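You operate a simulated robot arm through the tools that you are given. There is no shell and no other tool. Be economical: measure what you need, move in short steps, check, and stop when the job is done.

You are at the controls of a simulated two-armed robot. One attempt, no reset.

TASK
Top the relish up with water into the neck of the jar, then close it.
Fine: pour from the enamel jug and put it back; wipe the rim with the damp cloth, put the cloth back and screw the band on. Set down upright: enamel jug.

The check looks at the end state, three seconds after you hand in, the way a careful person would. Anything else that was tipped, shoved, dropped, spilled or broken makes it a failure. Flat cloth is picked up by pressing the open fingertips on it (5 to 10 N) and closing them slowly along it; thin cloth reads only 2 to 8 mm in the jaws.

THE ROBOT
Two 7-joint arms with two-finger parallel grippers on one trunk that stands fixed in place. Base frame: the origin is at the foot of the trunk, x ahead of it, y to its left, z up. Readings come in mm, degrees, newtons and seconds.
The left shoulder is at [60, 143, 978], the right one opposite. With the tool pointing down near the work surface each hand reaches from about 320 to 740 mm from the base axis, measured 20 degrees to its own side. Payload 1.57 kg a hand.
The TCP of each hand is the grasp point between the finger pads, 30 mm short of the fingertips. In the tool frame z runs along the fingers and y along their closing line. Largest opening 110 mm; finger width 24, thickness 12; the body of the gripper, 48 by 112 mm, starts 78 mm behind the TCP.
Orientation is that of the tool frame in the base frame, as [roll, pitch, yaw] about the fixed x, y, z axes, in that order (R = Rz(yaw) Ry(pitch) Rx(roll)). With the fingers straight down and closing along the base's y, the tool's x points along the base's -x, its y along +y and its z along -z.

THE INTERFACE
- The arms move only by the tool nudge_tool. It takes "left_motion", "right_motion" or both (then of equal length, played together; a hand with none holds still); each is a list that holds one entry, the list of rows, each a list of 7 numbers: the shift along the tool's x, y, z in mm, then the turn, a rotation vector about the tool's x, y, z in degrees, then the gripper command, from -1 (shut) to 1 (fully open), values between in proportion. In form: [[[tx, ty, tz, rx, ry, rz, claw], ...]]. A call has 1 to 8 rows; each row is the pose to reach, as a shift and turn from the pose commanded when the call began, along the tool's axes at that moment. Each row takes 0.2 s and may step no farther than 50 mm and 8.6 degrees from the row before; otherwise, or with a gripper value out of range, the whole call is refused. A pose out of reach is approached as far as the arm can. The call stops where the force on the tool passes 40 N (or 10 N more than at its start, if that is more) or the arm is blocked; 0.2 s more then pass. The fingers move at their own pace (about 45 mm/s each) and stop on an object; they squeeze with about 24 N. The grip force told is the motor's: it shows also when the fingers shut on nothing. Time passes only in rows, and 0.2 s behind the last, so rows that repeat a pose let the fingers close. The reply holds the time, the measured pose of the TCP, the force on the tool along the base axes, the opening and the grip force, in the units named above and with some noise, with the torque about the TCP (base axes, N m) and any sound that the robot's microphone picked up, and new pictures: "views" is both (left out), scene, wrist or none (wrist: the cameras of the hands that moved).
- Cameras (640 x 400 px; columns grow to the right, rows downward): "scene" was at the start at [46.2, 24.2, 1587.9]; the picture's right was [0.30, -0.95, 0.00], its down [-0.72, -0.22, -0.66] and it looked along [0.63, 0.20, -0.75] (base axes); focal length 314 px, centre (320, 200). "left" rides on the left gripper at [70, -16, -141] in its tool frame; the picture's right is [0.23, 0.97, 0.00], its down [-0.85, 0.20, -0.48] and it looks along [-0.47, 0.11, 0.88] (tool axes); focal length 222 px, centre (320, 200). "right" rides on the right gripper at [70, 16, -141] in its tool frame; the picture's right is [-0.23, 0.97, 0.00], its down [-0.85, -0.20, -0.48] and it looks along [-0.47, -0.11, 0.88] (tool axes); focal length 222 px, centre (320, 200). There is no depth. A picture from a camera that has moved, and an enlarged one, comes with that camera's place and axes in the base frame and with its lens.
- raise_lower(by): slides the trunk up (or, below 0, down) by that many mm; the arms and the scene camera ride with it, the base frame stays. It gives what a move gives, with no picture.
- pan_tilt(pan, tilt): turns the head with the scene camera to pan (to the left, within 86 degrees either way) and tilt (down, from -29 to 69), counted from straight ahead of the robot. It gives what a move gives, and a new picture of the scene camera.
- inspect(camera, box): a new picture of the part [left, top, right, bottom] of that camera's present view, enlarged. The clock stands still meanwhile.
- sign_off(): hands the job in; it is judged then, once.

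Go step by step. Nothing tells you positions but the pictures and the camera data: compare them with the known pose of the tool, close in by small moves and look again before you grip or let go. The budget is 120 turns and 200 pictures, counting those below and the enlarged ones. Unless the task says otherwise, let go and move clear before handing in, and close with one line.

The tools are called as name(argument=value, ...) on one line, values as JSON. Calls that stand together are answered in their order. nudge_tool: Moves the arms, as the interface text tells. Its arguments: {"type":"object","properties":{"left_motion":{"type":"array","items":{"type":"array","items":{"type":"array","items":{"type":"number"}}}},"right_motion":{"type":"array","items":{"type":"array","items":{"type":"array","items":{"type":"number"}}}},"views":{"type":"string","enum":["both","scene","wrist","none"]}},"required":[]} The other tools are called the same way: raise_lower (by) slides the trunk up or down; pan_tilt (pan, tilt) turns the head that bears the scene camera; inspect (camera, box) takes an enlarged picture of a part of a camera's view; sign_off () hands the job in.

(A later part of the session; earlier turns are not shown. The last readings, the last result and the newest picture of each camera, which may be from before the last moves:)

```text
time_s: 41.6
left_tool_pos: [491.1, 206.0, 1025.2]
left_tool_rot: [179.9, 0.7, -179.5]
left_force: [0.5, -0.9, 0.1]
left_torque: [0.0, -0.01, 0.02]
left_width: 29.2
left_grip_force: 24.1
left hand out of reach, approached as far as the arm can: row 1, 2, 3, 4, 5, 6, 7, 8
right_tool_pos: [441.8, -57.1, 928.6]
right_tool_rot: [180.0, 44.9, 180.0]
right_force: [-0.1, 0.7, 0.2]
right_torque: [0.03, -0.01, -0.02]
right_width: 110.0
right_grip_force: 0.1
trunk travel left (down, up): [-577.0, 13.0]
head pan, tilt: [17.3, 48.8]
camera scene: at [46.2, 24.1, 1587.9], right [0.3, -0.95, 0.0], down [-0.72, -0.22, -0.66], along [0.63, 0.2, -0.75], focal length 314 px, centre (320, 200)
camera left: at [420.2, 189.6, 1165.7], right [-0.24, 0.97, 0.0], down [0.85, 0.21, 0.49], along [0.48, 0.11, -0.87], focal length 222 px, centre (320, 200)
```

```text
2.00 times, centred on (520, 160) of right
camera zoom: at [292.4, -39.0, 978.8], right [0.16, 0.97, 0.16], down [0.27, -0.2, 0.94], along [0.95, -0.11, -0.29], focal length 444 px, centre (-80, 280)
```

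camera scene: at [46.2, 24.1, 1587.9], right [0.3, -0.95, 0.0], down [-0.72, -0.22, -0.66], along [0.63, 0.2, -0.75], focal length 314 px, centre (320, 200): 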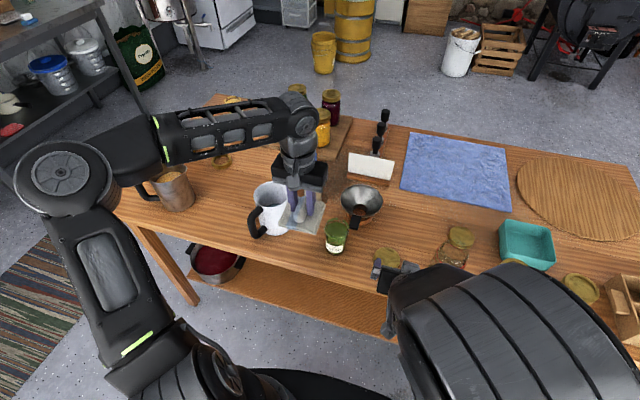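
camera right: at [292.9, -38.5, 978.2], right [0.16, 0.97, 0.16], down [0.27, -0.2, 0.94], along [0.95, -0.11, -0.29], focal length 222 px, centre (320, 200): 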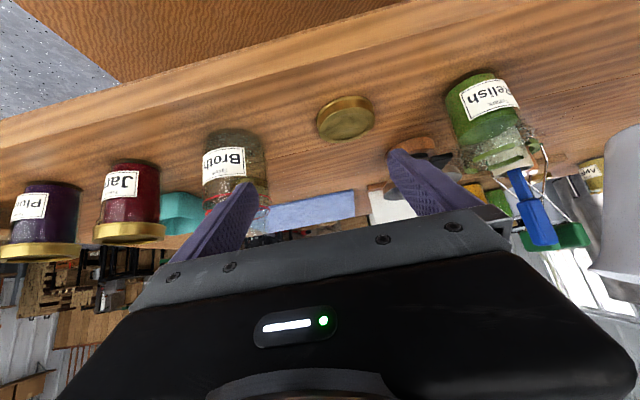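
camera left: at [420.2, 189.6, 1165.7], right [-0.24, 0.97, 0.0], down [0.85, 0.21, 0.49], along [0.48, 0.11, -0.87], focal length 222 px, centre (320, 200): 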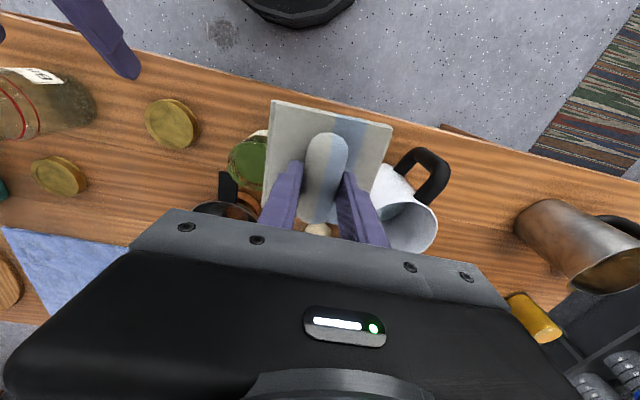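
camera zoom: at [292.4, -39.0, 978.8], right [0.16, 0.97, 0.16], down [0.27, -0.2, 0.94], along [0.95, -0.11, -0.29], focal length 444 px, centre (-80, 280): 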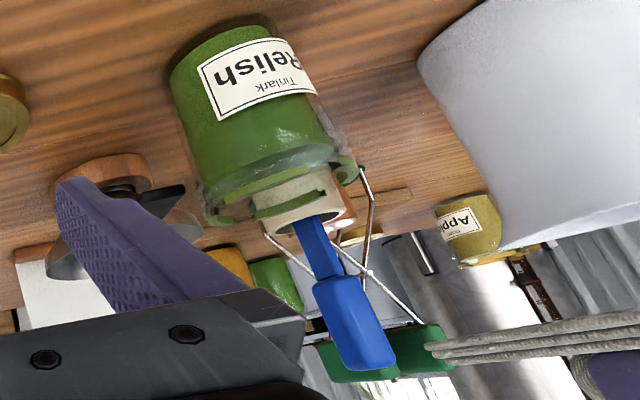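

nudge_tool(left_motion=[[[0, -25, 0, 0, 0, 0, -1], [-15, -50, 10, 0, 0, 0, -1], [-35, -70, 25, 0, 0, 0, -1], [-50, -77, 40, 0, 0, 0, -1], [-59, -77, 50, 0, 0, 0, -1], [-59, -77, 50, 0, 0, 0, -1]]], views="both")

inspect(camera="right", box=[400, 60, 640, 260])

inspect(camera="scene", box=[275, 180, 395, 255])

```text
time_s: 43.0
left_tool_pos: [488.7, 189.5, 964.1]
left_tool_rot: [179.8, 0.4, -179.5]
left_force: [-1.0, -0.7, 0.1]
left_torque: [-0.02, -0.01, 0.0]
left_width: 28.7
left_grip_force: 23.8
left hand out of reach, approached as far as the arm can: row 1, 2, 3, 4, 5, 6
right_tool_pos: [441.8, -57.9, 928.4]
right_tool_rot: [179.9, 45.0, -180.0]
right_force: [0.0, 0.2, 0.0]
right_torque: [0.01, -0.01, 0.0]
right_width: 110.1
right_grip_force: 0.1
trunk travel left (down, up): [-577.0, 13.0]
head pan, tilt: [17.3, 48.8]
camera scene: at [45.8, 23.9, 1588.0], right [0.3, -0.95, 0.0], down [-0.72, -0.22, -0.66], along [0.63, 0.2, -0.75], focal length 314 px, centre (320, 200)
camera left: at [418.1, 173.4, 1104.5], right [-0.24, 0.97, 0.0], down [0.85, 0.21, 0.49], along [0.47, 0.12, -0.87], focal length 222 px, centre (320, 200)
```

scene: 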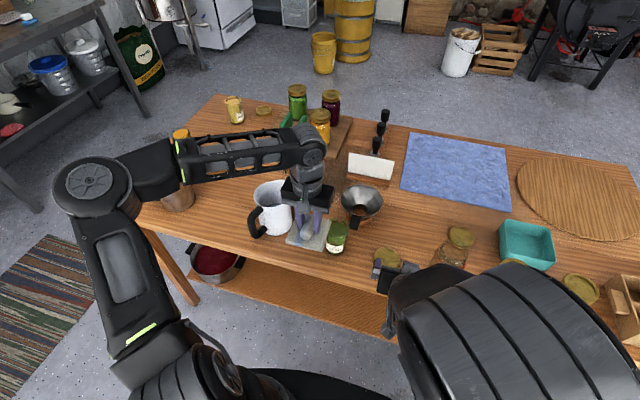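
left: 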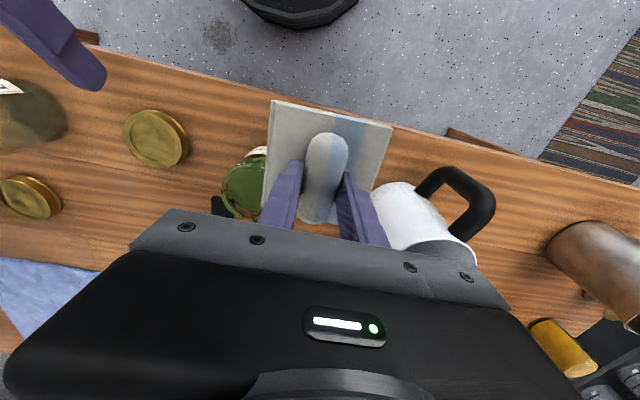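

```text
2.00 times, centred on (520, 160) of right
camera zoom: at [292.2, -39.1, 978.9], right [0.16, 0.97, 0.16], down [0.27, -0.2, 0.94], along [0.95, -0.11, -0.29], focal length 444 px, centre (-80, 280)
```

zoom: 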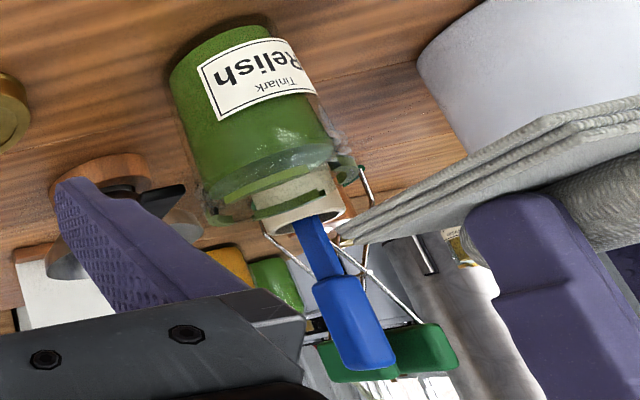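

```text
5.33 times, centred on (335, 218) of scene
camera zoom: at [45.8, 23.9, 1588.0], right [0.3, -0.95, 0.0], down [-0.72, -0.22, -0.66], along [0.63, 0.2, -0.75], focal length 1677 px, centre (240, 107)
```

zoom: 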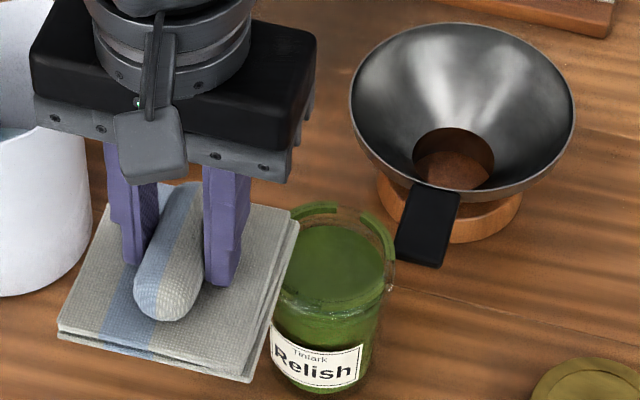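

The left arm is stuck short of the jar in this wrist heading. I'll raise a little, yaw the hand about -40° and try again.

nudge_tool(left_motion=[[[5, 0, -25, 0, 0, 0, -1], [10, 0, -50, 0, 0, 8, -1], [10, 0, -55, 0, 0, 16, -1], [10, 0, -55, 0, 0, 24, -1], [10, 0, -55, 0, 0, 32, -1], [10, 0, -55, 0, 0, 40, -1]]], views="none")

```text
time_s: 44.4
left_tool_pos: [477.8, 191.0, 1019.3]
left_tool_rot: [179.6, 0.2, 140.5]
left_force: [0.5, -0.1, -0.7]
left_torque: [0.01, -0.02, 0.0]
left_width: 29.2
left_grip_force: 24.5
left hand out of reach, approached as far as the arm can: row 4, 5, 6
right_tool_pos: [441.3, -57.2, 928.4]
right_tool_rot: [180.0, 44.9, 180.0]
right_force: [0.7, 0.3, -0.1]
right_torque: [-0.01, 0.0, 0.01]
right_width: 110.1
right_grip_force: 0.2
trunk travel left (down, up): [-577.0, 13.0]
head pan, tilt: [17.3, 48.8]
```

nudge_tool(left_motion=[[[-16, -4, 10, 0, 0, 0, -1], [-32, -8, 20, 0, 0, 0, -1], [-48, -12, 30, 0, 0, 0, -1], [-48, -12, 30, 0, 0, 0, -1]]], views="none")

```text
time_s: 45.4
left_tool_pos: [474.2, 181.0, 987.7]
left_tool_rot: [179.5, 0.2, 140.5]
left_force: [-0.8, -0.5, -0.5]
left_torque: [0.01, -0.01, 0.02]
left_width: 28.9
left_grip_force: 23.9
left hand out of reach, approached as far as the arm can: row 1, 2, 3, 4
right_tool_pos: [441.4, -57.5, 927.6]
right_tool_rot: [180.0, 45.0, 179.9]
right_force: [0.2, 0.5, -0.8]
right_torque: [0.02, 0.01, -0.02]
right_width: 110.2
right_grip_force: 0.1
trunk travel left (down, up): [-577.0, 13.0]
head pan, tilt: [17.3, 48.8]
```

nudge_tool(left_motion=[[[0, 0, -5, 0, 0, -8.5, -1], [0, 0, -10, 0, 0, -17, -1], [0, 0, -15, 0, 0, -25.5, -1], [0, 0, -15, 0, 0, -34, -1], [0, 0, -15, 0, 0, -42.5, -1], [0, 0, -15, 0, 0, -51, -1], [0, 0, -15, 0, 0, -59.5, -1], [0, 0, -15, 0, 0, -68, -1]]], views="none")

```text
time_s: 47.2
left_tool_pos: [475.2, 183.9, 1001.5]
left_tool_rot: [-180.0, 0.4, -151.4]
left_force: [-0.2, 0.0, -0.5]
left_torque: [0.02, -0.02, 0.01]
left_width: 28.9
left_grip_force: 24.1
right_tool_pos: [440.9, -55.5, 928.3]
right_tool_rot: [180.0, 45.0, 180.0]
right_force: [0.1, 0.3, -0.5]
right_torque: [-0.02, 0.0, -0.04]
right_width: 109.9
right_grip_force: 0.0
trunk travel left (down, up): [-577.0, 13.0]
head pan, tilt: [17.3, 48.8]
```

This heading is within reach. Now moving toward the jar.

nudge_tool(left_motion=[[[-2, -16, 5, 0, 0, 0, -1], [-5, -33, 10, 0, 0, 0, -1], [-7, -50, 15, 0, 0, 0, -1], [-7, -50, 15, 0, 0, 0, -1]]], views="none")

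```text
time_s: 48.2
left_tool_pos: [471.9, 179.2, 985.0]
left_tool_rot: [180.0, 0.4, -151.5]
left_force: [0.7, 1.4, 0.0]
left_torque: [0.01, 0.02, -0.01]
left_width: 29.0
left_grip_force: 24.3
left hand out of reach, approached as far as the arm can: row 1, 2, 3, 4
right_tool_pos: [442.0, -57.6, 929.4]
right_tool_rot: [180.0, 45.0, 180.0]
right_force: [-0.4, 1.0, 0.0]
right_torque: [-0.01, 0.03, 0.03]
right_width: 110.1
right_grip_force: 0.1
trunk travel left (down, up): [-577.0, 13.0]
head pan, tilt: [17.3, 48.8]
```

The arm is at a joint limit in this elbow posture. I'll go back up to the start-like posture with the cloth and approach the jar from there.

nudge_tool(left_motion=[[[5, 18, -22, 0, 0, 3.5, -1], [9, 37, -45, 0, 0, 7, -1], [14, 55, -68, 0, 0, 10.5, -1], [18, 73, -90, 0, 0, 14, -1], [23, 91, -112, 0, 0, 18, -1], [27, 110, -135, 0, 0, 22, -1], [32, 128, -158, 0, 0, 25, -1], [36, 146, -180, 0, 0, 28, -1]]], views="scene")

```text
time_s: 50.2
left_tool_pos: [375.2, 191.8, 1198.4]
left_tool_rot: [180.0, 6.7, 162.7]
left_force: [0.2, -0.5, -1.2]
left_torque: [0.03, 0.01, -0.01]
left_width: 29.0
left_grip_force: 24.2
right_tool_pos: [441.4, -57.5, 928.0]
right_tool_rot: [179.9, 44.8, 179.9]
right_force: [-0.6, 0.4, -0.8]
right_torque: [0.04, 0.0, 0.01]
right_width: 110.0
right_grip_force: 0.0
trunk travel left (down, up): [-577.0, 13.0]
head pan, tilt: [17.3, 48.8]
stopped in row 8 (left hand): the arm was blocked; the commanded pose is now the measured one
camera scene: at [47.0, 23.2, 1587.9], right [0.3, -0.95, 0.0], down [-0.72, -0.22, -0.66], along [0.63, 0.2, -0.75], focal length 314 px, centre (320, 200)
```

scene: 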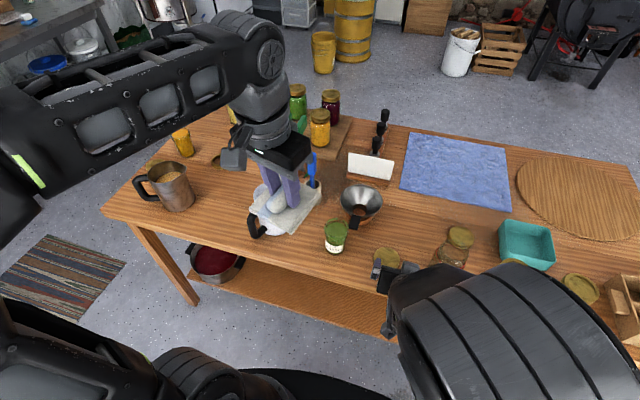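

The elbow has now flipped to the start-like posture. Straightening the hand and moving in toward the jar, staying high.

nudge_tool(left_motion=[[[-6, -6, 13, 0, 1.5, -3, -1], [-12, -11, 26, 0, 3, -6, -1], [-18, -17, 39, 0, 4.5, -9, -1], [-24, -22, 52, 0, 6, -12, -1], [-30, -28, 65, 0, 6.7, -15, -1], [-36, -33, 78, 0, 6.7, -17, -1], [-36, -33, 78, 0, 6.7, -17, -1]]], views="none")

```text
time_s: 51.8
left_tool_pos: [407.6, 147.0, 1124.9]
left_tool_rot: [-179.1, 0.0, 179.8]
left_force: [-0.7, 0.1, -0.4]
left_torque: [-0.02, 0.0, 0.0]
left_width: 28.9
left_grip_force: 24.1
right_tool_pos: [441.3, -56.3, 928.7]
right_tool_rot: [179.9, 44.9, 180.0]
right_force: [-0.7, 0.4, 0.7]
right_torque: [0.05, 0.0, -0.03]
right_width: 109.7
right_grip_force: 0.0
trunk travel left (down, up): [-577.0, 13.0]
head pan, tilt: [17.3, 48.8]
```

nudge_tool(left_motion=[[[-22, -3, 23, -0.4, 0, 0, -1], [-44, -6, 46, -0.9, 0, 0, -1], [-66, -9, 70, -0.9, 0, 0, -1], [-88, -12, 93, -0.9, 0, 0, -1], [-110, -14, 116, -0.9, 0, 0, -1], [-132, -16, 140, -0.9, 0, 0, -1], [-132, -16, 140, -0.9, 0, 0, -1]]], views="scene")

inspect(camera="right", box=[400, 60, 640, 260])

inspect(camera="scene", box=[275, 180, 395, 255])

```text
time_s: 53.4
left_tool_pos: [539.9, 129.2, 986.2]
left_tool_rot: [-179.8, -0.1, 179.9]
left_force: [0.2, 0.5, -0.8]
left_torque: [0.02, -0.05, -0.01]
left_width: 29.0
left_grip_force: 23.4
right_tool_pos: [440.2, -56.8, 928.3]
right_tool_rot: [-179.9, 45.1, -180.0]
right_force: [0.8, -0.2, -0.2]
right_torque: [0.03, 0.01, 0.01]
right_width: 109.9
right_grip_force: 0.1
trunk travel left (down, up): [-577.0, 13.0]
head pan, tilt: [17.3, 48.8]
camera scene: at [45.7, 24.3, 1588.0], right [0.3, -0.95, 0.0], down [-0.72, -0.22, -0.66], along [0.63, 0.2, -0.75], focal length 314 px, centre (320, 200)
```

scene: 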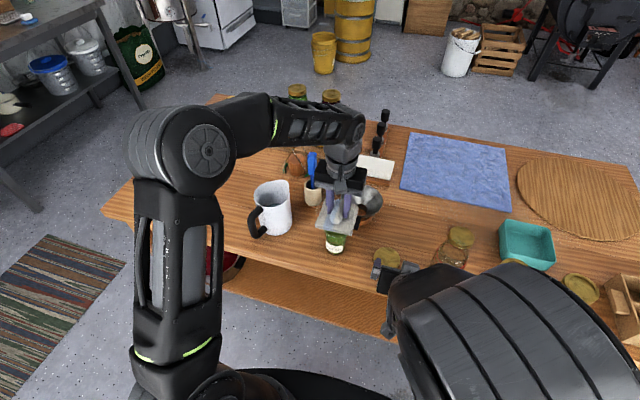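

```text
2.00 times, centred on (520, 160) of right
camera zoom: at [292.0, -38.8, 978.9], right [0.16, 0.97, 0.16], down [0.27, -0.2, 0.94], along [0.95, -0.11, -0.29], focal length 444 px, centre (-80, 280)
```

zoom: 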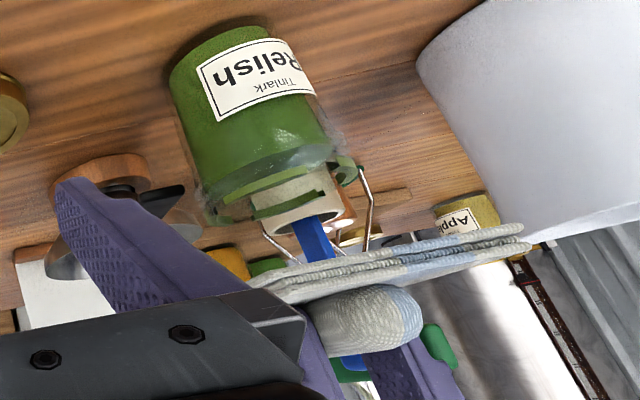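

```text
5.33 times, centred on (335, 218) of scene
camera zoom: at [45.7, 24.3, 1588.0], right [0.3, -0.95, 0.0], down [-0.72, -0.22, -0.66], along [0.63, 0.2, -0.75], focal length 1677 px, centre (240, 107)
```

zoom: 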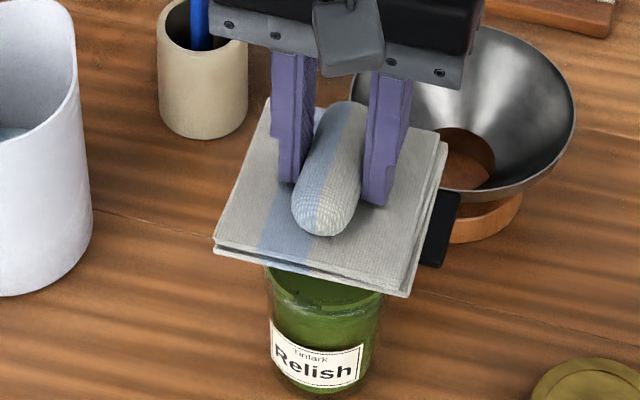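

The pad is centred above the jar. I'll lower it gently to find the rim.

nudge_tool(left_motion=[[[-3, 0, 12, 0, 0, 0, -1], [-6, 0, 24, 0, 0, 0, -1], [-6, 0, 32, 0, 0, 0, -1], [-6, 0, 36, 0, 0, 0, -1], [-6, 0, 36, 0, 0, 0, -1]]], views="none")

inspect(camera="right", box=[400, 60, 640, 260])

```text
time_s: 54.6
left_tool_pos: [545.6, 129.1, 949.6]
left_tool_rot: [-179.9, -0.1, 179.9]
left_force: [-0.5, -0.2, -0.2]
left_torque: [0.03, -0.01, 0.03]
left_width: 29.3
left_grip_force: 24.1
right_tool_pos: [441.5, -56.4, 928.1]
right_tool_rot: [-179.9, 45.0, 180.0]
right_force: [0.1, 0.8, -0.3]
right_torque: [-0.03, 0.02, 0.02]
right_width: 110.0
right_grip_force: 0.1
trunk travel left (down, up): [-577.0, 13.0]
head pan, tilt: [17.3, 48.8]
```

```text
2.00 times, centred on (520, 160) of right
camera zoom: at [292.4, -38.9, 978.8], right [0.16, 0.97, 0.16], down [0.27, -0.2, 0.94], along [0.95, -0.11, -0.29], focal length 444 px, centre (-80, 280)
```

zoom: 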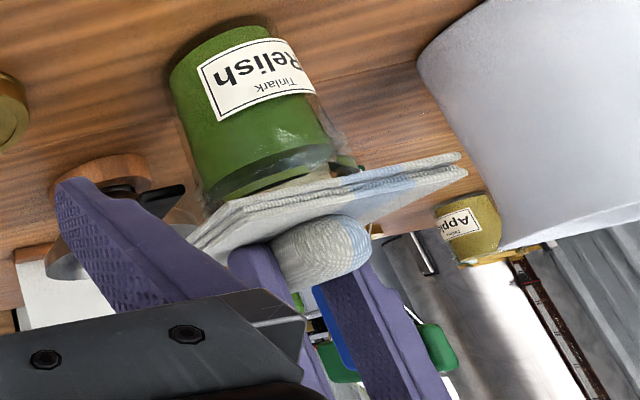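

nudge_tool(left_motion=[[[0, 0, 2, 0, 0, 0, -1], [0, 0, 4, 0, 0, 0, -1], [0, 0, 5, 0, 0, 0, -1], [0, 0, 5, 0, 0, 0, -1]]], views="none")

```text
time_s: 55.6
left_tool_pos: [544.6, 128.7, 943.9]
left_tool_rot: [-179.9, -0.2, 179.7]
left_force: [-0.1, 0.2, -0.8]
left_torque: [-0.03, -0.03, 0.02]
left_width: 29.0
left_grip_force: 24.0
right_tool_pos: [442.0, -57.3, 929.3]
right_tool_rot: [179.9, 45.1, -179.9]
right_force: [0.0, 0.2, -0.1]
right_torque: [0.01, 0.0, -0.02]
right_width: 109.9
right_grip_force: 0.0
trunk travel left (down, up): [-577.0, 13.0]
head pan, tilt: [17.3, 48.8]
```

nudge_tool(left_motion=[[[0, 0, 2, 0, 0, 0, -1], [0, 0, 4, 0, 0, 0, -1], [0, 0, 4, 0, 0, 0, -1]]], views="none")

inspect(camera="right", box=[440, 80, 580, 190])

```text
time_s: 56.4
left_tool_pos: [544.7, 128.9, 940.4]
left_tool_rot: [-179.9, 0.0, 179.8]
left_force: [-0.7, -0.1, 0.1]
left_torque: [0.02, -0.03, 0.0]
left_width: 29.0
left_grip_force: 23.9
right_tool_pos: [441.7, -57.2, 928.4]
right_tool_rot: [-180.0, 45.0, -180.0]
right_force: [-0.8, -0.7, 0.0]
right_torque: [0.05, 0.01, -0.02]
right_width: 110.4
right_grip_force: 0.1
trunk travel left (down, up): [-577.0, 13.0]
head pan, tilt: [17.3, 48.8]
```

```text
3.64 times, centred on (510, 135) of right
camera zoom: at [292.4, -38.9, 978.8], right [0.16, 0.97, 0.16], down [0.27, -0.2, 0.94], along [0.95, -0.11, -0.29], focal length 808 px, centre (-371, 436)
```

zoom: 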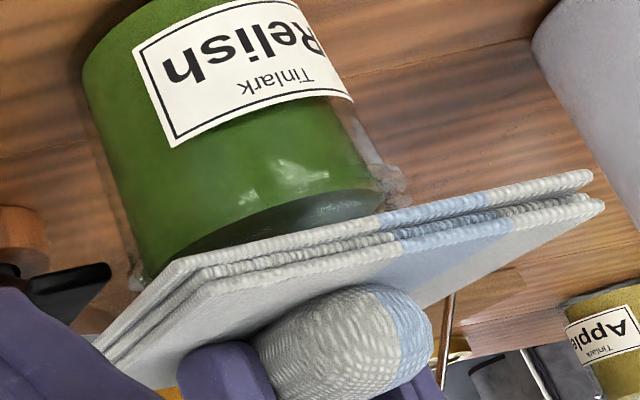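

nudge_tool(left_motion=[[[0, 0, 1.5, 0, 0, 0, -1], [0, 0, 3, 0, 0, 0, -1], [0, 0, 3, 0, 0, 0, -1]]], views="none")

```text
time_s: 57.2
left_tool_pos: [545.3, 129.5, 940.5]
left_tool_rot: [-179.9, 0.0, 179.9]
left_force: [-2.1, 1.6, 21.8]
left_torque: [0.18, 0.29, 0.01]
left_width: 29.1
left_grip_force: 24.2
right_tool_pos: [440.5, -56.8, 929.6]
right_tool_rot: [179.9, 45.1, 180.0]
right_force: [0.9, -0.3, 0.4]
right_torque: [0.02, 0.04, -0.01]
right_width: 109.9
right_grip_force: 0.0
trunk travel left (down, up): [-577.0, 13.0]
head pan, tilt: [17.3, 48.8]
```

Contact at TCP z≈940. I'll ease off to a light pressure and wipe with small circles plus twists.

nudge_tool(left_motion=[[[0, 0, -2, 0, 0, 0, -1], [6, 0, -2, 0, 0, 8, -1], [0, 6, -2, 0, 0, 16, -1], [-6, 0, -2, 0, 0, 8, -1], [0, -6, -2, 0, 0, 0, -1], [6, 0, -2, 0, 0, -8, -1], [0, 6, -2, 0, 0, -16, -1], [0, 0, -2, 0, 0, -8, -1]]], views="none")

inspect(camera="right", box=[440, 80, 580, 190])

```text
time_s: 59.0
left_tool_pos: [545.0, 127.9, 940.3]
left_tool_rot: [-180.0, -0.1, -172.1]
left_force: [-0.6, 1.1, 3.3]
left_torque: [0.06, -0.08, 0.03]
left_width: 28.9
left_grip_force: 24.3
right_tool_pos: [441.4, -56.6, 927.9]
right_tool_rot: [-180.0, 45.1, 180.0]
right_force: [-0.8, -0.4, 0.1]
right_torque: [0.01, -0.02, 0.01]
right_width: 110.3
right_grip_force: 0.0
trunk travel left (down, up): [-577.0, 13.0]
head pan, tilt: [17.3, 48.8]
```

```text
3.64 times, centred on (510, 135) of right
camera zoom: at [292.2, -38.8, 978.8], right [0.16, 0.97, 0.16], down [0.27, -0.2, 0.94], along [0.95, -0.11, -0.29], focal length 808 px, centre (-371, 436)
```

zoom: 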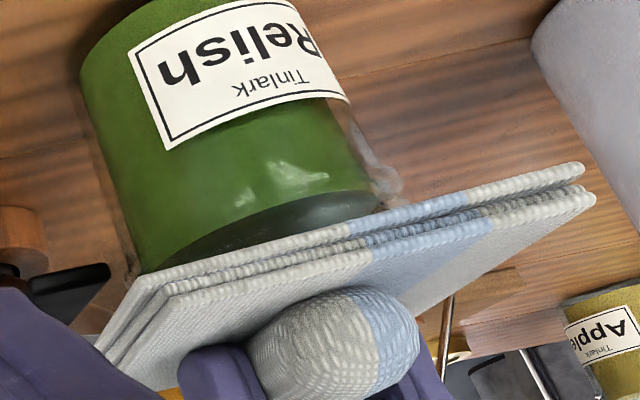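

nudge_tool(left_motion=[[[8, 0, 0.4, 0, 0, 8, -1], [6, 6, 0.4, 0, 0, 16, -1], [0, 8, 0.4, 0, 0, 24, -1], [-8, 0, 0.4, 0, 0, 16, -1], [-6, -6, 0.4, 0, 0, 8, -1], [0, -8, 0.4, 0, 0, 0, -1], [6, -6, 0.4, 0, 0, -8, -1], [0, 0, 0.4, 0, 0, 0, -1]]], views="none")

nudge_tool(left_motion=[[[-8, 0, 0, 0, 0, -8, -1], [-6, 6, 0, 0, 0, -16, -1], [0, 8, 0, 0, 0, -8, -1], [8, 0, 0, 0, 0, 0, -1], [0, -8, 0, 0, 0, 8, -1], [0, 0, 0, 0, 0, 8, -1], [0, 0, -10, 0, 0, 8, -1], [0, 0, -40, 0, 0, 8, -1]]], views="none")

inspect(camera="right", box=[420, 60, 548, 190])

```text
time_s: 60.8
left_tool_pos: [544.1, 126.2, 939.6]
left_tool_rot: [-179.9, 0.0, -172.2]
left_force: [-3.0, -5.2, 13.6]
left_torque: [-0.27, 0.17, 0.11]
left_width: 28.6
left_grip_force: 24.0
right_tool_pos: [441.2, -58.0, 927.8]
right_tool_rot: [-179.9, 45.0, 179.9]
right_force: [0.9, -0.1, -0.1]
right_torque: [0.02, 0.0, 0.04]
right_width: 110.1
right_grip_force: 0.0
trunk travel left (down, up): [-577.0, 13.0]
head pan, tilt: [17.3, 48.8]
```

```text
time_s: 62.6
left_tool_pos: [546.1, 128.6, 979.0]
left_tool_rot: [-179.9, 0.0, 179.7]
left_force: [0.1, -0.3, -0.3]
left_torque: [0.0, 0.01, 0.0]
left_width: 28.7
left_grip_force: 24.1
right_tool_pos: [441.9, -56.0, 927.2]
right_tool_rot: [-180.0, 45.0, 179.9]
right_force: [-0.7, -0.1, -0.4]
right_torque: [0.02, 0.0, -0.01]
right_width: 109.9
right_grip_force: 0.1
trunk travel left (down, up): [-577.0, 13.0]
head pan, tilt: [17.3, 48.8]
```

```text
3.08 times, centred on (484, 125) of right
camera zoom: at [292.2, -38.9, 978.8], right [0.16, 0.97, 0.16], down [0.27, -0.2, 0.94], along [0.95, -0.11, -0.29], focal length 684 px, centre (-185, 431)
```

zoom: 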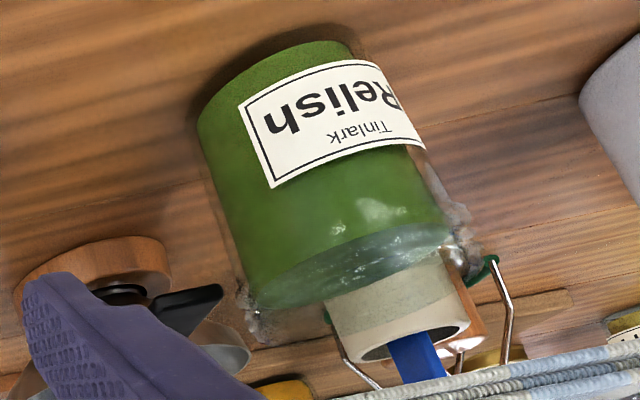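

The rim is clean. Now I'll carry the cloth back, passing high over the jug.

nudge_tool(left_motion=[[[8, 0, -25, 0, 0, 0, -1], [20, 20, -50, 0, 0, 0, -1], [35, 60, -70, 0, 0, 0, -1], [50, 105, -75, 0, 0, 0, -1], [60, 150, -75, 0, 0, 0, -1], [65, 195, -75, 0, 0, 0, -1], [65, 240, -75, 0, 0, 0, -1], [55, 285, -75, 0, 0, 0, -1]]], views="none")

```text
time_s: 64.4
left_tool_pos: [491.4, 416.1, 1052.1]
left_tool_rot: [-179.9, -0.1, 179.8]
left_force: [0.7, 0.1, 0.4]
left_torque: [-0.05, -0.03, 0.01]
left_width: 28.9
left_grip_force: 23.8
right_tool_pos: [441.7, -56.6, 927.4]
right_tool_rot: [-180.0, 45.0, -179.9]
right_force: [-0.1, -0.1, -0.4]
right_torque: [0.0, 0.01, 0.02]
right_width: 110.2
right_grip_force: 0.0
trunk travel left (down, up): [-577.0, 13.0]
head pan, tilt: [17.3, 48.8]
```

nudge_tool(left_motion=[[[-5, 40, 0, 0, 0, 0, -1], [-15, 72, 20, 0, 0, 0, -1], [-30, 72, 55, 0, 0, 0, -1], [-45, 72, 95, 0, 0, 0, -1], [-59, 72, 135, 0, 0, 0, -1], [-59, 72, 165, 0, 0, 0, -1], [-59, 72, 180, 0, 0, 0, -1], [-59, 72, 180, 0, 0, 0, -1]]], views="scene")

inspect(camera="scene", box=[195, 150, 355, 250])

```text
time_s: 66.2
left_tool_pos: [550.7, 484.1, 872.4]
left_tool_rot: [-180.0, -0.2, 179.8]
left_force: [0.7, 0.4, -0.2]
left_torque: [0.0, -0.01, 0.0]
left_width: 29.0
left_grip_force: 24.3
right_tool_pos: [442.2, -56.5, 928.1]
right_tool_rot: [180.0, 45.0, -180.0]
right_force: [0.3, 0.3, 0.0]
right_torque: [0.01, 0.0, 0.02]
right_width: 110.1
right_grip_force: 0.1
trunk travel left (down, up): [-577.0, 13.0]
head pan, tilt: [17.3, 48.8]
camera scene: at [46.2, 24.2, 1587.9], right [0.3, -0.95, 0.0], down [-0.72, -0.22, -0.66], along [0.63, 0.2, -0.75], focal length 314 px, centre (320, 200)
```

scene: 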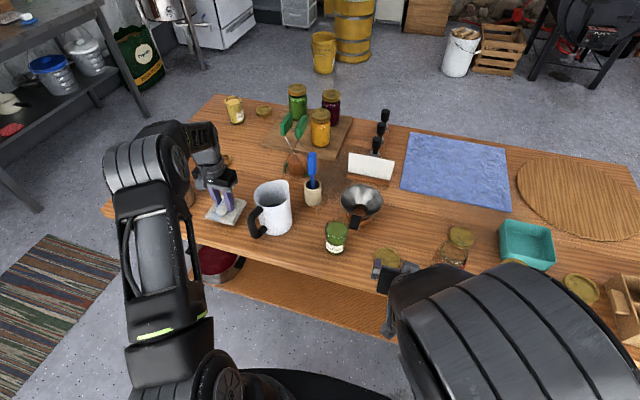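

```text
4.00 times, centred on (275, 200) of scene
camera zoom: at [46.2, 24.2, 1587.9], right [0.3, -0.95, 0.0], down [-0.72, -0.22, -0.66], along [0.63, 0.2, -0.75], focal length 1258 px, centre (500, 200)
```

zoom: 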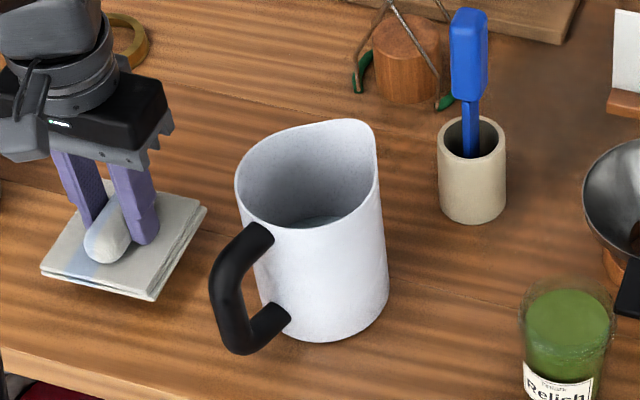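

nudge_tool(left_motion=[[[0, 4, 10, 0, 0, 0, -1], [0, 4, 20, 0, 0, 0, -1], [0, 4, 27, 0, 0, 0, -1], [0, 4, 30, 0, 0, 0, -1], [0, 4, 30, 0, 0, 0, -1]]], views="none")

```text
time_s: 67.4
left_tool_pos: [551.4, 489.3, 842.3]
left_tool_rot: [-179.8, -0.1, 179.8]
left_force: [0.2, -0.7, 0.6]
left_torque: [0.01, -0.01, 0.04]
left_width: 29.1
left_grip_force: 24.5
right_tool_pos: [442.8, -56.7, 926.7]
right_tool_rot: [180.0, 45.1, 180.0]
right_force: [0.4, 1.0, 0.0]
right_torque: [0.02, -0.02, -0.01]
right_width: 110.1
right_grip_force: 0.0
trunk travel left (down, up): [-577.0, 13.0]
head pan, tilt: [17.3, 48.8]
```

nudge_tool(left_motion=[[[0, 0, 1.5, 0, 0, 0, -1], [0, 0, 2.5, 0, 0, 0, -1], [0, 0, 2.5, 0, 0, 0, -0.4], [0, 0, 2.5, 0, 0, 0, -0.2], [0, 0, 2.5, 0, 0, 0, 0.1], [0, 0, -5, 0, 0, 0, 0.3], [0, 0, -40, 0, 0, 0, 0.3], [0, 0, -85, 0, 0, 0, 0.3]]], views="both")

```text
time_s: 69.2
left_tool_pos: [549.7, 490.8, 929.1]
left_tool_rot: [-179.9, -0.1, 179.8]
left_force: [-0.7, 0.0, 0.8]
left_torque: [0.0, 0.0, -0.01]
left_width: 71.6
left_grip_force: 0.0
right_tool_pos: [441.2, -56.8, 928.6]
right_tool_rot: [180.0, 44.9, 180.0]
right_force: [0.6, -0.2, 0.6]
right_torque: [-0.02, 0.01, -0.02]
right_width: 109.7
right_grip_force: 0.1
trunk travel left (down, up): [-577.0, 13.0]
head pan, tilt: [17.3, 48.8]
camera scene: at [45.7, 23.8, 1587.9], right [0.3, -0.95, 0.0], down [-0.72, -0.22, -0.66], along [0.63, 0.2, -0.75], focal length 314 px, centre (320, 200)
camera left: at [481.4, 475.0, 1069.3], right [-0.22, 0.97, 0.0], down [0.86, 0.2, 0.48], along [0.46, 0.11, -0.88], focal length 222 px, centre (320, 200)
```

scene: 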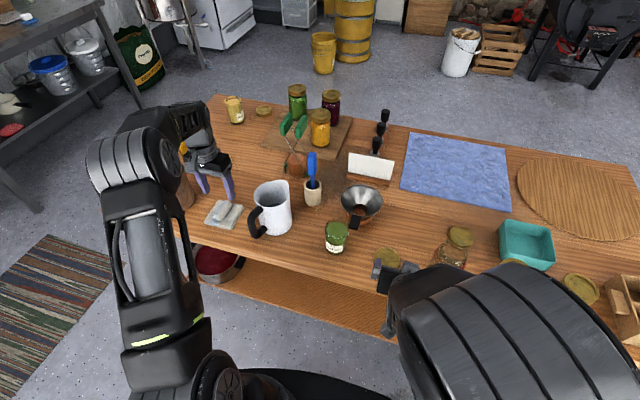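
left: 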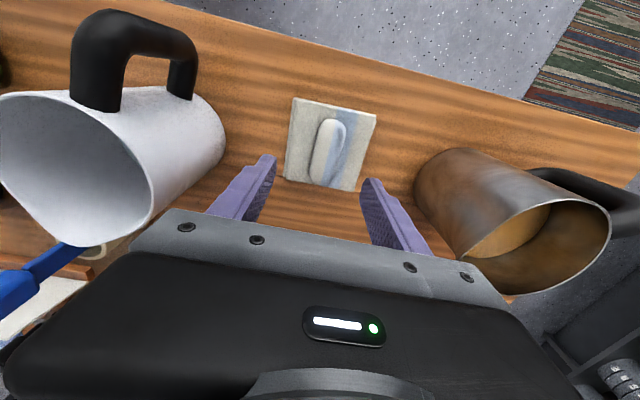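

Cloth is back in place. Next is the band; I'll move the left hand back over toward the middle (high), and the right hand out of the way.

nudge_tool(left_motion=[[[20, -10, -40, 0, 0, 0, 0.6], [40, -20, -85, 0, 0, 0, 0.6], [60, -50, -125, 0, 0, 0, 0.6], [68, -98, -128, 0, 0, 0, 0.6], [70, -148, -130, 0, 0, 0, 0.6], [70, -198, -130, 0, 0, 0, 0.6], [70, -248, -130, 0, 0, 0, 0.6], [70, -298, -130, 0, 0, 0, 0.6]]], right_motion=[[[0, -20, -10, 0, 0, 0, 1], [0, -40, -20, 0, 0, 0, 1], [0, -60, -30, 0, 0, 0, 1], [0, -80, -40, 0, 0, 0, 1], [0, -100, -50, 0, 0, 0, 1], [0, -120, -60, 0, 0, 0, 1], [0, -140, -70, 0, 0, 0, 1], [0, -150, -80, 0, 0, 0, 1]]], views="scene")

inspect(camera="scene", box=[310, 190, 480, 296])

```text
refused: row 2 steps farther than a row can; nothing moved
```

```text
3.76 times, centred on (395, 243) of scene
camera zoom: at [45.7, 23.8, 1587.9], right [0.3, -0.95, 0.0], down [-0.72, -0.22, -0.66], along [0.63, 0.2, -0.75], focal length 1184 px, centre (38, 38)
```

zoom: 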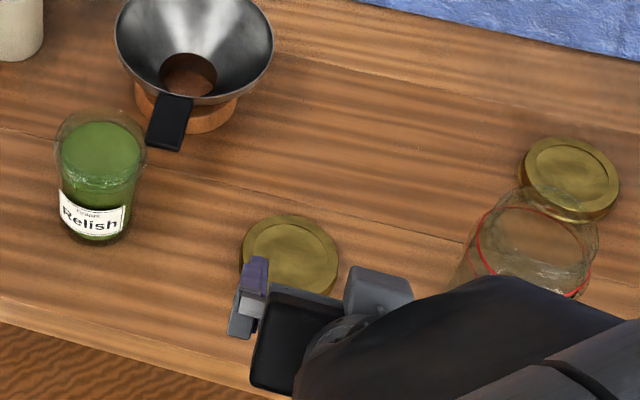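

nudge_tool(left_motion=[[[15, -8, -38, 0, 0, 0, 0.6], [30, -18, -78, 0, 0, 0, 0.6], [48, -40, -115, 0, 0, 0, 0.6], [62, -85, -125, 0, 0, 0, 0.6], [70, -132, -130, 0, 0, 0, 0.6], [70, -180, -130, 0, 0, 0, 0.6], [70, -228, -130, 0, 0, 0, 0.6], [70, -276, -130, 0, 0, 0, 0.6]]], right_motion=[[[0, -20, -10, 0, 0, 0, 1], [0, -40, -20, 0, 0, 0, 1], [0, -60, -30, 0, 0, 0, 1], [0, -80, -40, 0, 0, 0, 1], [0, -100, -50, 0, 0, 0, 1], [0, -120, -60, 0, 0, 0, 1], [0, -140, -70, 0, 0, 0, 1], [0, -150, -80, 0, 0, 0, 1]]], views="scene")

```text
time_s: 71.0
left_tool_pos: [480.8, 215.9, 1058.9]
left_tool_rot: [-180.0, -0.1, 179.8]
left_force: [-0.5, -0.3, 0.6]
left_torque: [0.05, 0.0, 0.01]
left_width: 88.1
left_grip_force: 0.0
right_tool_pos: [482.0, -206.8, 1000.0]
right_tool_rot: [-180.0, 44.9, 180.0]
right_force: [0.1, -0.4, 0.2]
right_torque: [-0.01, 0.03, 0.02]
right_width: 110.1
right_grip_force: 0.1
right hand out of reach, approached as far as the arm can: row 1, 2, 3, 4, 5, 6, 7, 8
trunk travel left (down, up): [-577.0, 13.0]
head pan, tilt: [17.3, 48.8]
camera scene: at [45.8, 23.0, 1588.0], right [0.3, -0.95, 0.0], down [-0.72, -0.22, -0.66], along [0.63, 0.2, -0.75], focal length 314 px, centre (320, 200)
```

scene: 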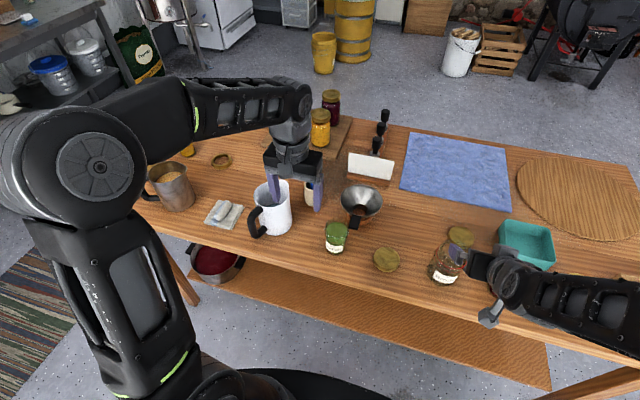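

Left arm keeps the good posture. Moving above the lid (about (547,-13)).

nudge_tool(left_motion=[[[-8, -30, 5, 0, 0, 0, 1], [-16, -60, 10, 0, 0, 0, 1], [-24, -90, 20, 0, 0, 0, 1], [-32, -120, 35, 0, 0, 0, 1], [-40, -150, 50, 0, 0, 0, 1], [-48, -180, 65, 0, 0, 0, 1], [-56, -208, 82, 0, 0, 0, 1], [-64, -229, 99, 0, 0, 0, 1]]], views="both")

```text
time_s: 72.8
left_tool_pos: [542.8, -14.4, 959.3]
left_tool_rot: [-179.9, -0.1, 179.8]
left_force: [0.4, 0.4, -0.1]
left_torque: [0.01, 0.0, 0.03]
left_width: 109.7
left_grip_force: 0.1
right_tool_pos: [483.3, -205.7, 1000.1]
right_tool_rot: [180.0, 44.8, 180.0]
right_force: [0.2, 0.4, 0.3]
right_torque: [0.0, 0.0, 0.0]
right_width: 110.4
right_grip_force: 0.1
trunk travel left (down, up): [-577.0, 13.0]
head pan, tilt: [17.3, 48.8]
camera scene: at [46.7, 23.7, 1587.9], right [0.3, -0.95, 0.0], down [-0.72, -0.22, -0.66], along [0.63, 0.2, -0.75], focal length 314 px, centre (320, 200)
camera left: at [474.8, -29.9, 1101.6], right [-0.22, 0.97, 0.0], down [0.86, 0.2, 0.48], along [0.46, 0.11, -0.88], focal length 222 px, centre (320, 200)
```

scene: 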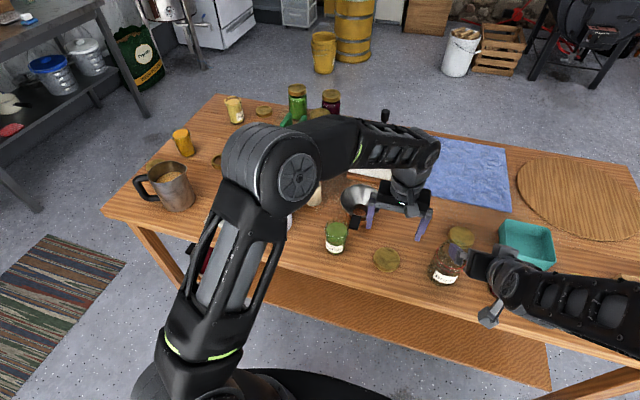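
left: 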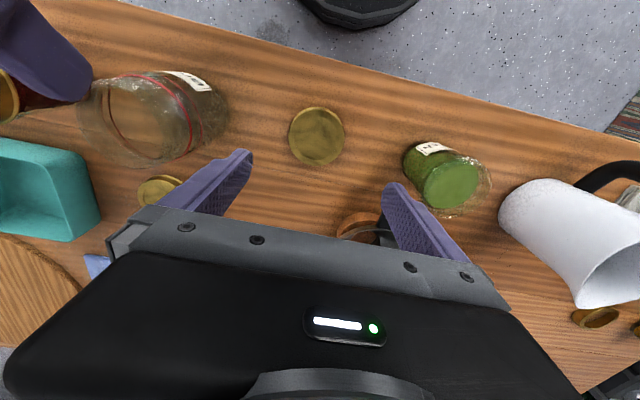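

nudge_tool(left_motion=[[[2, 0, 25, 0, 0, 0, 1], [4, -1, 50, 0, 0, 0, 1], [4, -2, 80, 0, 0, 0, 1], [4, -2, 80, 0, 0, 0, 1]]], views="wrist")

inspect(camera="scene", box=[325, 195, 453, 290])

inspect(camera="left", box=[220, 80, 420, 220])

```text
time_s: 73.8
left_tool_pos: [539.5, -17.3, 881.8]
left_tool_rot: [-179.8, -0.2, 179.8]
left_force: [0.2, 0.6, 0.1]
left_torque: [-0.01, -0.03, 0.03]
left_width: 110.0
left_grip_force: 0.0
right_tool_pos: [482.7, -206.3, 1000.3]
right_tool_rot: [-179.9, 44.9, -180.0]
right_force: [0.2, 0.1, -0.6]
right_torque: [0.0, -0.02, -0.01]
right_width: 110.0
right_grip_force: 0.0
trunk travel left (down, up): [-577.0, 13.0]
head pan, tilt: [17.3, 48.8]
camera left: at [469.5, -32.5, 1022.7], right [-0.22, 0.97, 0.0], down [0.86, 0.2, 0.48], along [0.47, 0.11, -0.88], focal length 222 px, centre (320, 200)
```

left: 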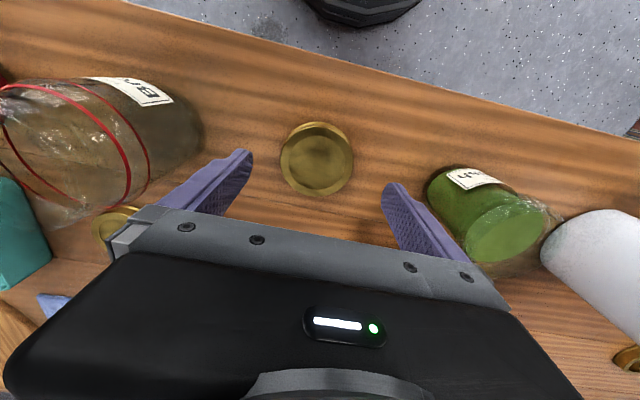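

```text
4.21 times, centred on (389, 242) of scene
camera zoom: at [45.9, 24.2, 1588.0], right [0.3, -0.95, 0.0], down [-0.72, -0.22, -0.66], along [0.63, 0.2, -0.75], focal length 1324 px, centre (30, 21)
```

zoom: 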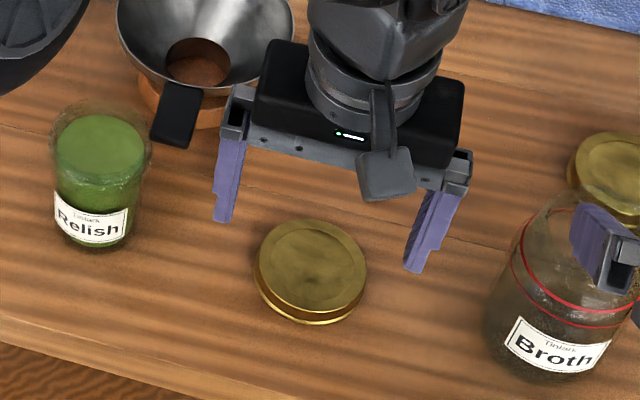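

```text
2.86 times, centred on (320, 150) of left
camera zoom: at [469.5, -32.5, 1022.7], right [-0.22, 0.97, 0.0], down [0.86, 0.2, 0.48], along [0.47, 0.11, -0.88], focal length 635 px, centre (320, 343)
```

zoom: 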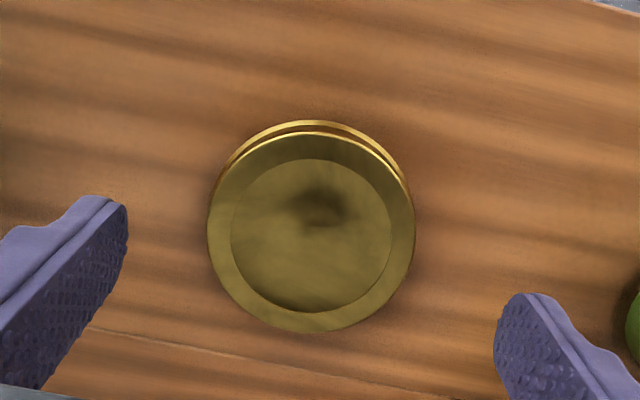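

Centred over the lid. Descending so the fingertips are just above the table.

nudge_tool(left_motion=[[[0, -1, 20, 0, 0, 0, 1], [1, -1.5, 40, 0, 0, 0, 1], [1, -1.5, 48, 0, 0, 0, 1], [1, -1.5, 48, 0, 0, 0, 1]]], views="wrist")

inspect(camera="scene", box=[325, 195, 453, 290])

```text
time_s: 74.8
left_tool_pos: [539.4, -18.9, 830.7]
left_tool_rot: [-179.8, -0.1, 179.8]
left_force: [0.2, 0.4, -0.6]
left_torque: [0.04, 0.0, 0.03]
left_width: 110.0
left_grip_force: 0.0
right_tool_pos: [482.6, -206.7, 999.7]
right_tool_rot: [-179.9, 44.9, -180.0]
right_force: [-0.3, 0.2, 0.1]
right_torque: [0.01, 0.01, 0.01]
right_width: 110.2
right_grip_force: 0.1
trunk travel left (down, up): [-577.0, 13.0]
head pan, tilt: [17.3, 48.8]
camera left: at [470.6, -34.2, 973.2], right [-0.22, 0.97, 0.0], down [0.86, 0.2, 0.48], along [0.47, 0.11, -0.88], focal length 222 px, centre (320, 200)
```

left: 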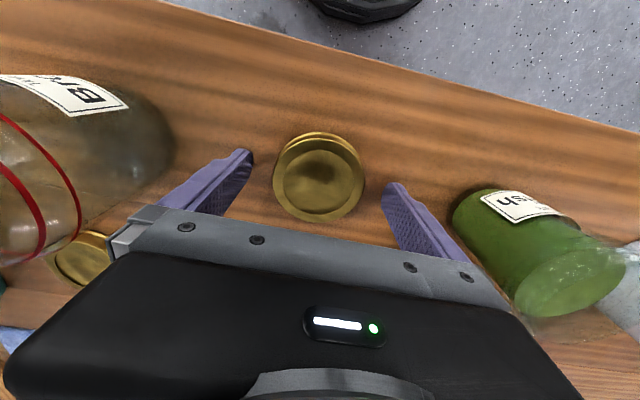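

```text
4.21 times, centred on (389, 242) of scene
camera zoom: at [46.3, 24.1, 1587.9], right [0.3, -0.95, 0.0], down [-0.72, -0.22, -0.66], along [0.63, 0.2, -0.75], focal length 1324 px, centre (30, 21)
```

zoom: 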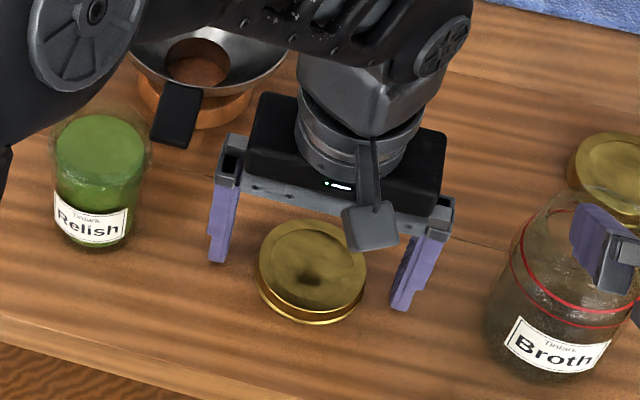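

nudge_tool(left_motion=[[[1, -1, 0, 0, 0, 0, 0.6], [1, -1, 0, 0, 0, 0, 0.4], [1, -1, 0, 0, 0, 0, 0.25], [1, -1, 0, 0, 0, 0, 0], [1, -1, 0, 0, 0, 0, -0.5], [1, -1, 0, 0, 0, 0, -1], [1, -1, 0, 0, 0, 0, -1]]], views="none")

inspect(camera="left", box=[220, 100, 420, 240])

```text
time_s: 76.4
left_tool_pos: [538.0, -19.2, 832.1]
left_tool_rot: [180.0, 0.0, 179.9]
left_force: [0.0, 0.4, 0.8]
left_torque: [0.02, 0.0, -0.01]
left_width: 71.9
left_grip_force: 24.6
right_tool_pos: [483.3, -206.4, 1000.5]
right_tool_rot: [-180.0, 44.9, 180.0]
right_force: [-0.4, -0.5, -1.0]
right_torque: [-0.01, -0.05, 0.0]
right_width: 109.8
right_grip_force: 0.0
trunk travel left (down, up): [-577.0, 13.0]
head pan, tilt: [17.3, 48.8]
```

```text
2.86 times, centred on (320, 170) of left
camera zoom: at [469.5, -35.1, 973.2], right [-0.22, 0.97, 0.0], down [0.86, 0.2, 0.48], along [0.46, 0.11, -0.88], focal length 635 px, centre (320, 286)
```

zoom: 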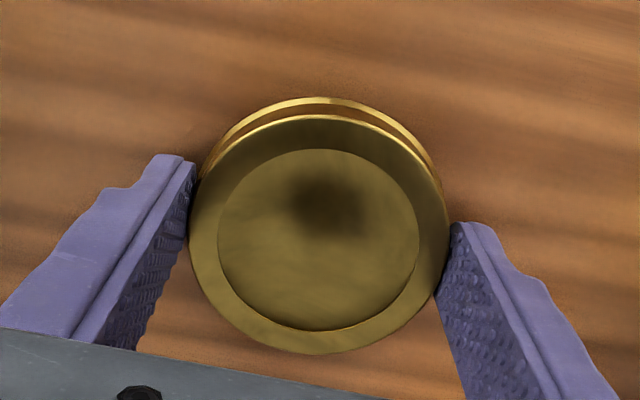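

nudge_tool(left_motion=[[[0, 0, -15, 0, 0, 0, -1], [0, 0, -40, 0, 0, 0, -1], [0, 0, -80, 0, 0, 0, -1], [0, 0, -120, 0, 0, 0, -1], [0, 0, -145, 0, 0, 0, -1]]], views="both")

inspect(camera="scene", box=[325, 180, 453, 275])

```text
time_s: 77.6
left_tool_pos: [539.3, -21.3, 978.3]
left_tool_rot: [-179.9, -0.1, 179.7]
left_force: [-0.8, -0.7, -1.9]
left_torque: [0.04, -0.01, 0.0]
left_width: 72.0
left_grip_force: 23.9
right_tool_pos: [481.6, -206.6, 1001.3]
right_tool_rot: [-179.9, 44.9, 179.9]
right_force: [0.3, 0.3, 0.2]
right_torque: [-0.03, -0.03, 0.0]
right_width: 110.0
right_grip_force: 0.1
trunk travel left (down, up): [-577.0, 13.0]
head pan, tilt: [17.3, 48.8]
camera scene: at [46.1, 24.1, 1587.9], right [0.3, -0.95, 0.0], down [-0.72, -0.22, -0.66], along [0.63, 0.2, -0.75], focal length 314 px, centre (320, 200)
camera left: at [470.6, -36.3, 1119.2], right [-0.22, 0.97, 0.0], down [0.86, 0.2, 0.48], along [0.46, 0.11, -0.88], focal length 222 px, centre (320, 200)
```

scene: 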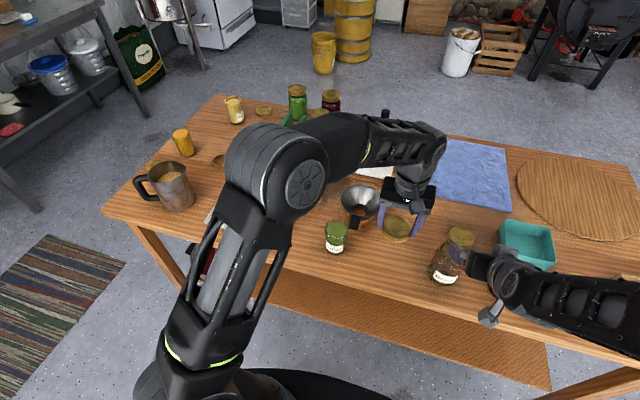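
left: 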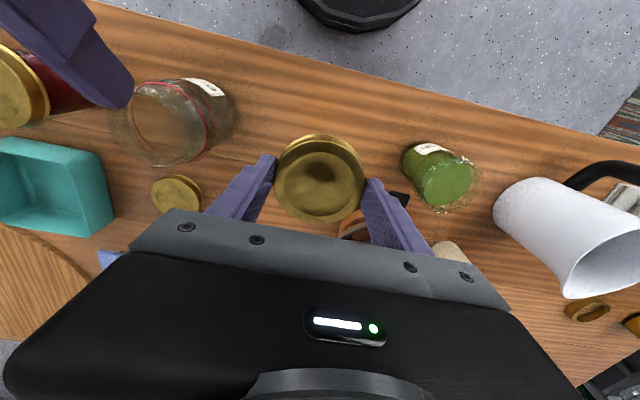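

```text
4.21 times, centred on (389, 228) of scene
camera zoom: at [46.1, 24.1, 1587.9], right [0.3, -0.95, 0.0], down [-0.72, -0.22, -0.66], along [0.63, 0.2, -0.75], focal length 1324 px, centre (30, 84)
```

zoom: 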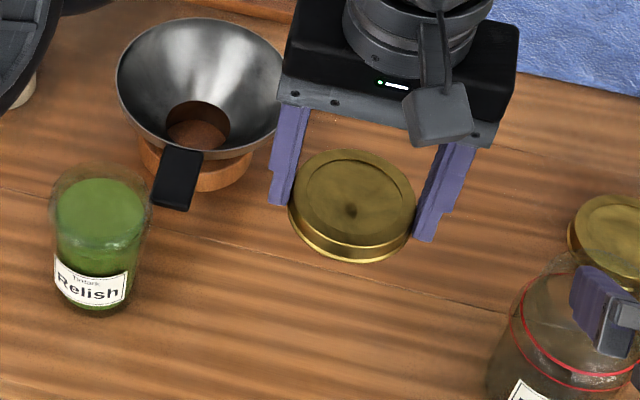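

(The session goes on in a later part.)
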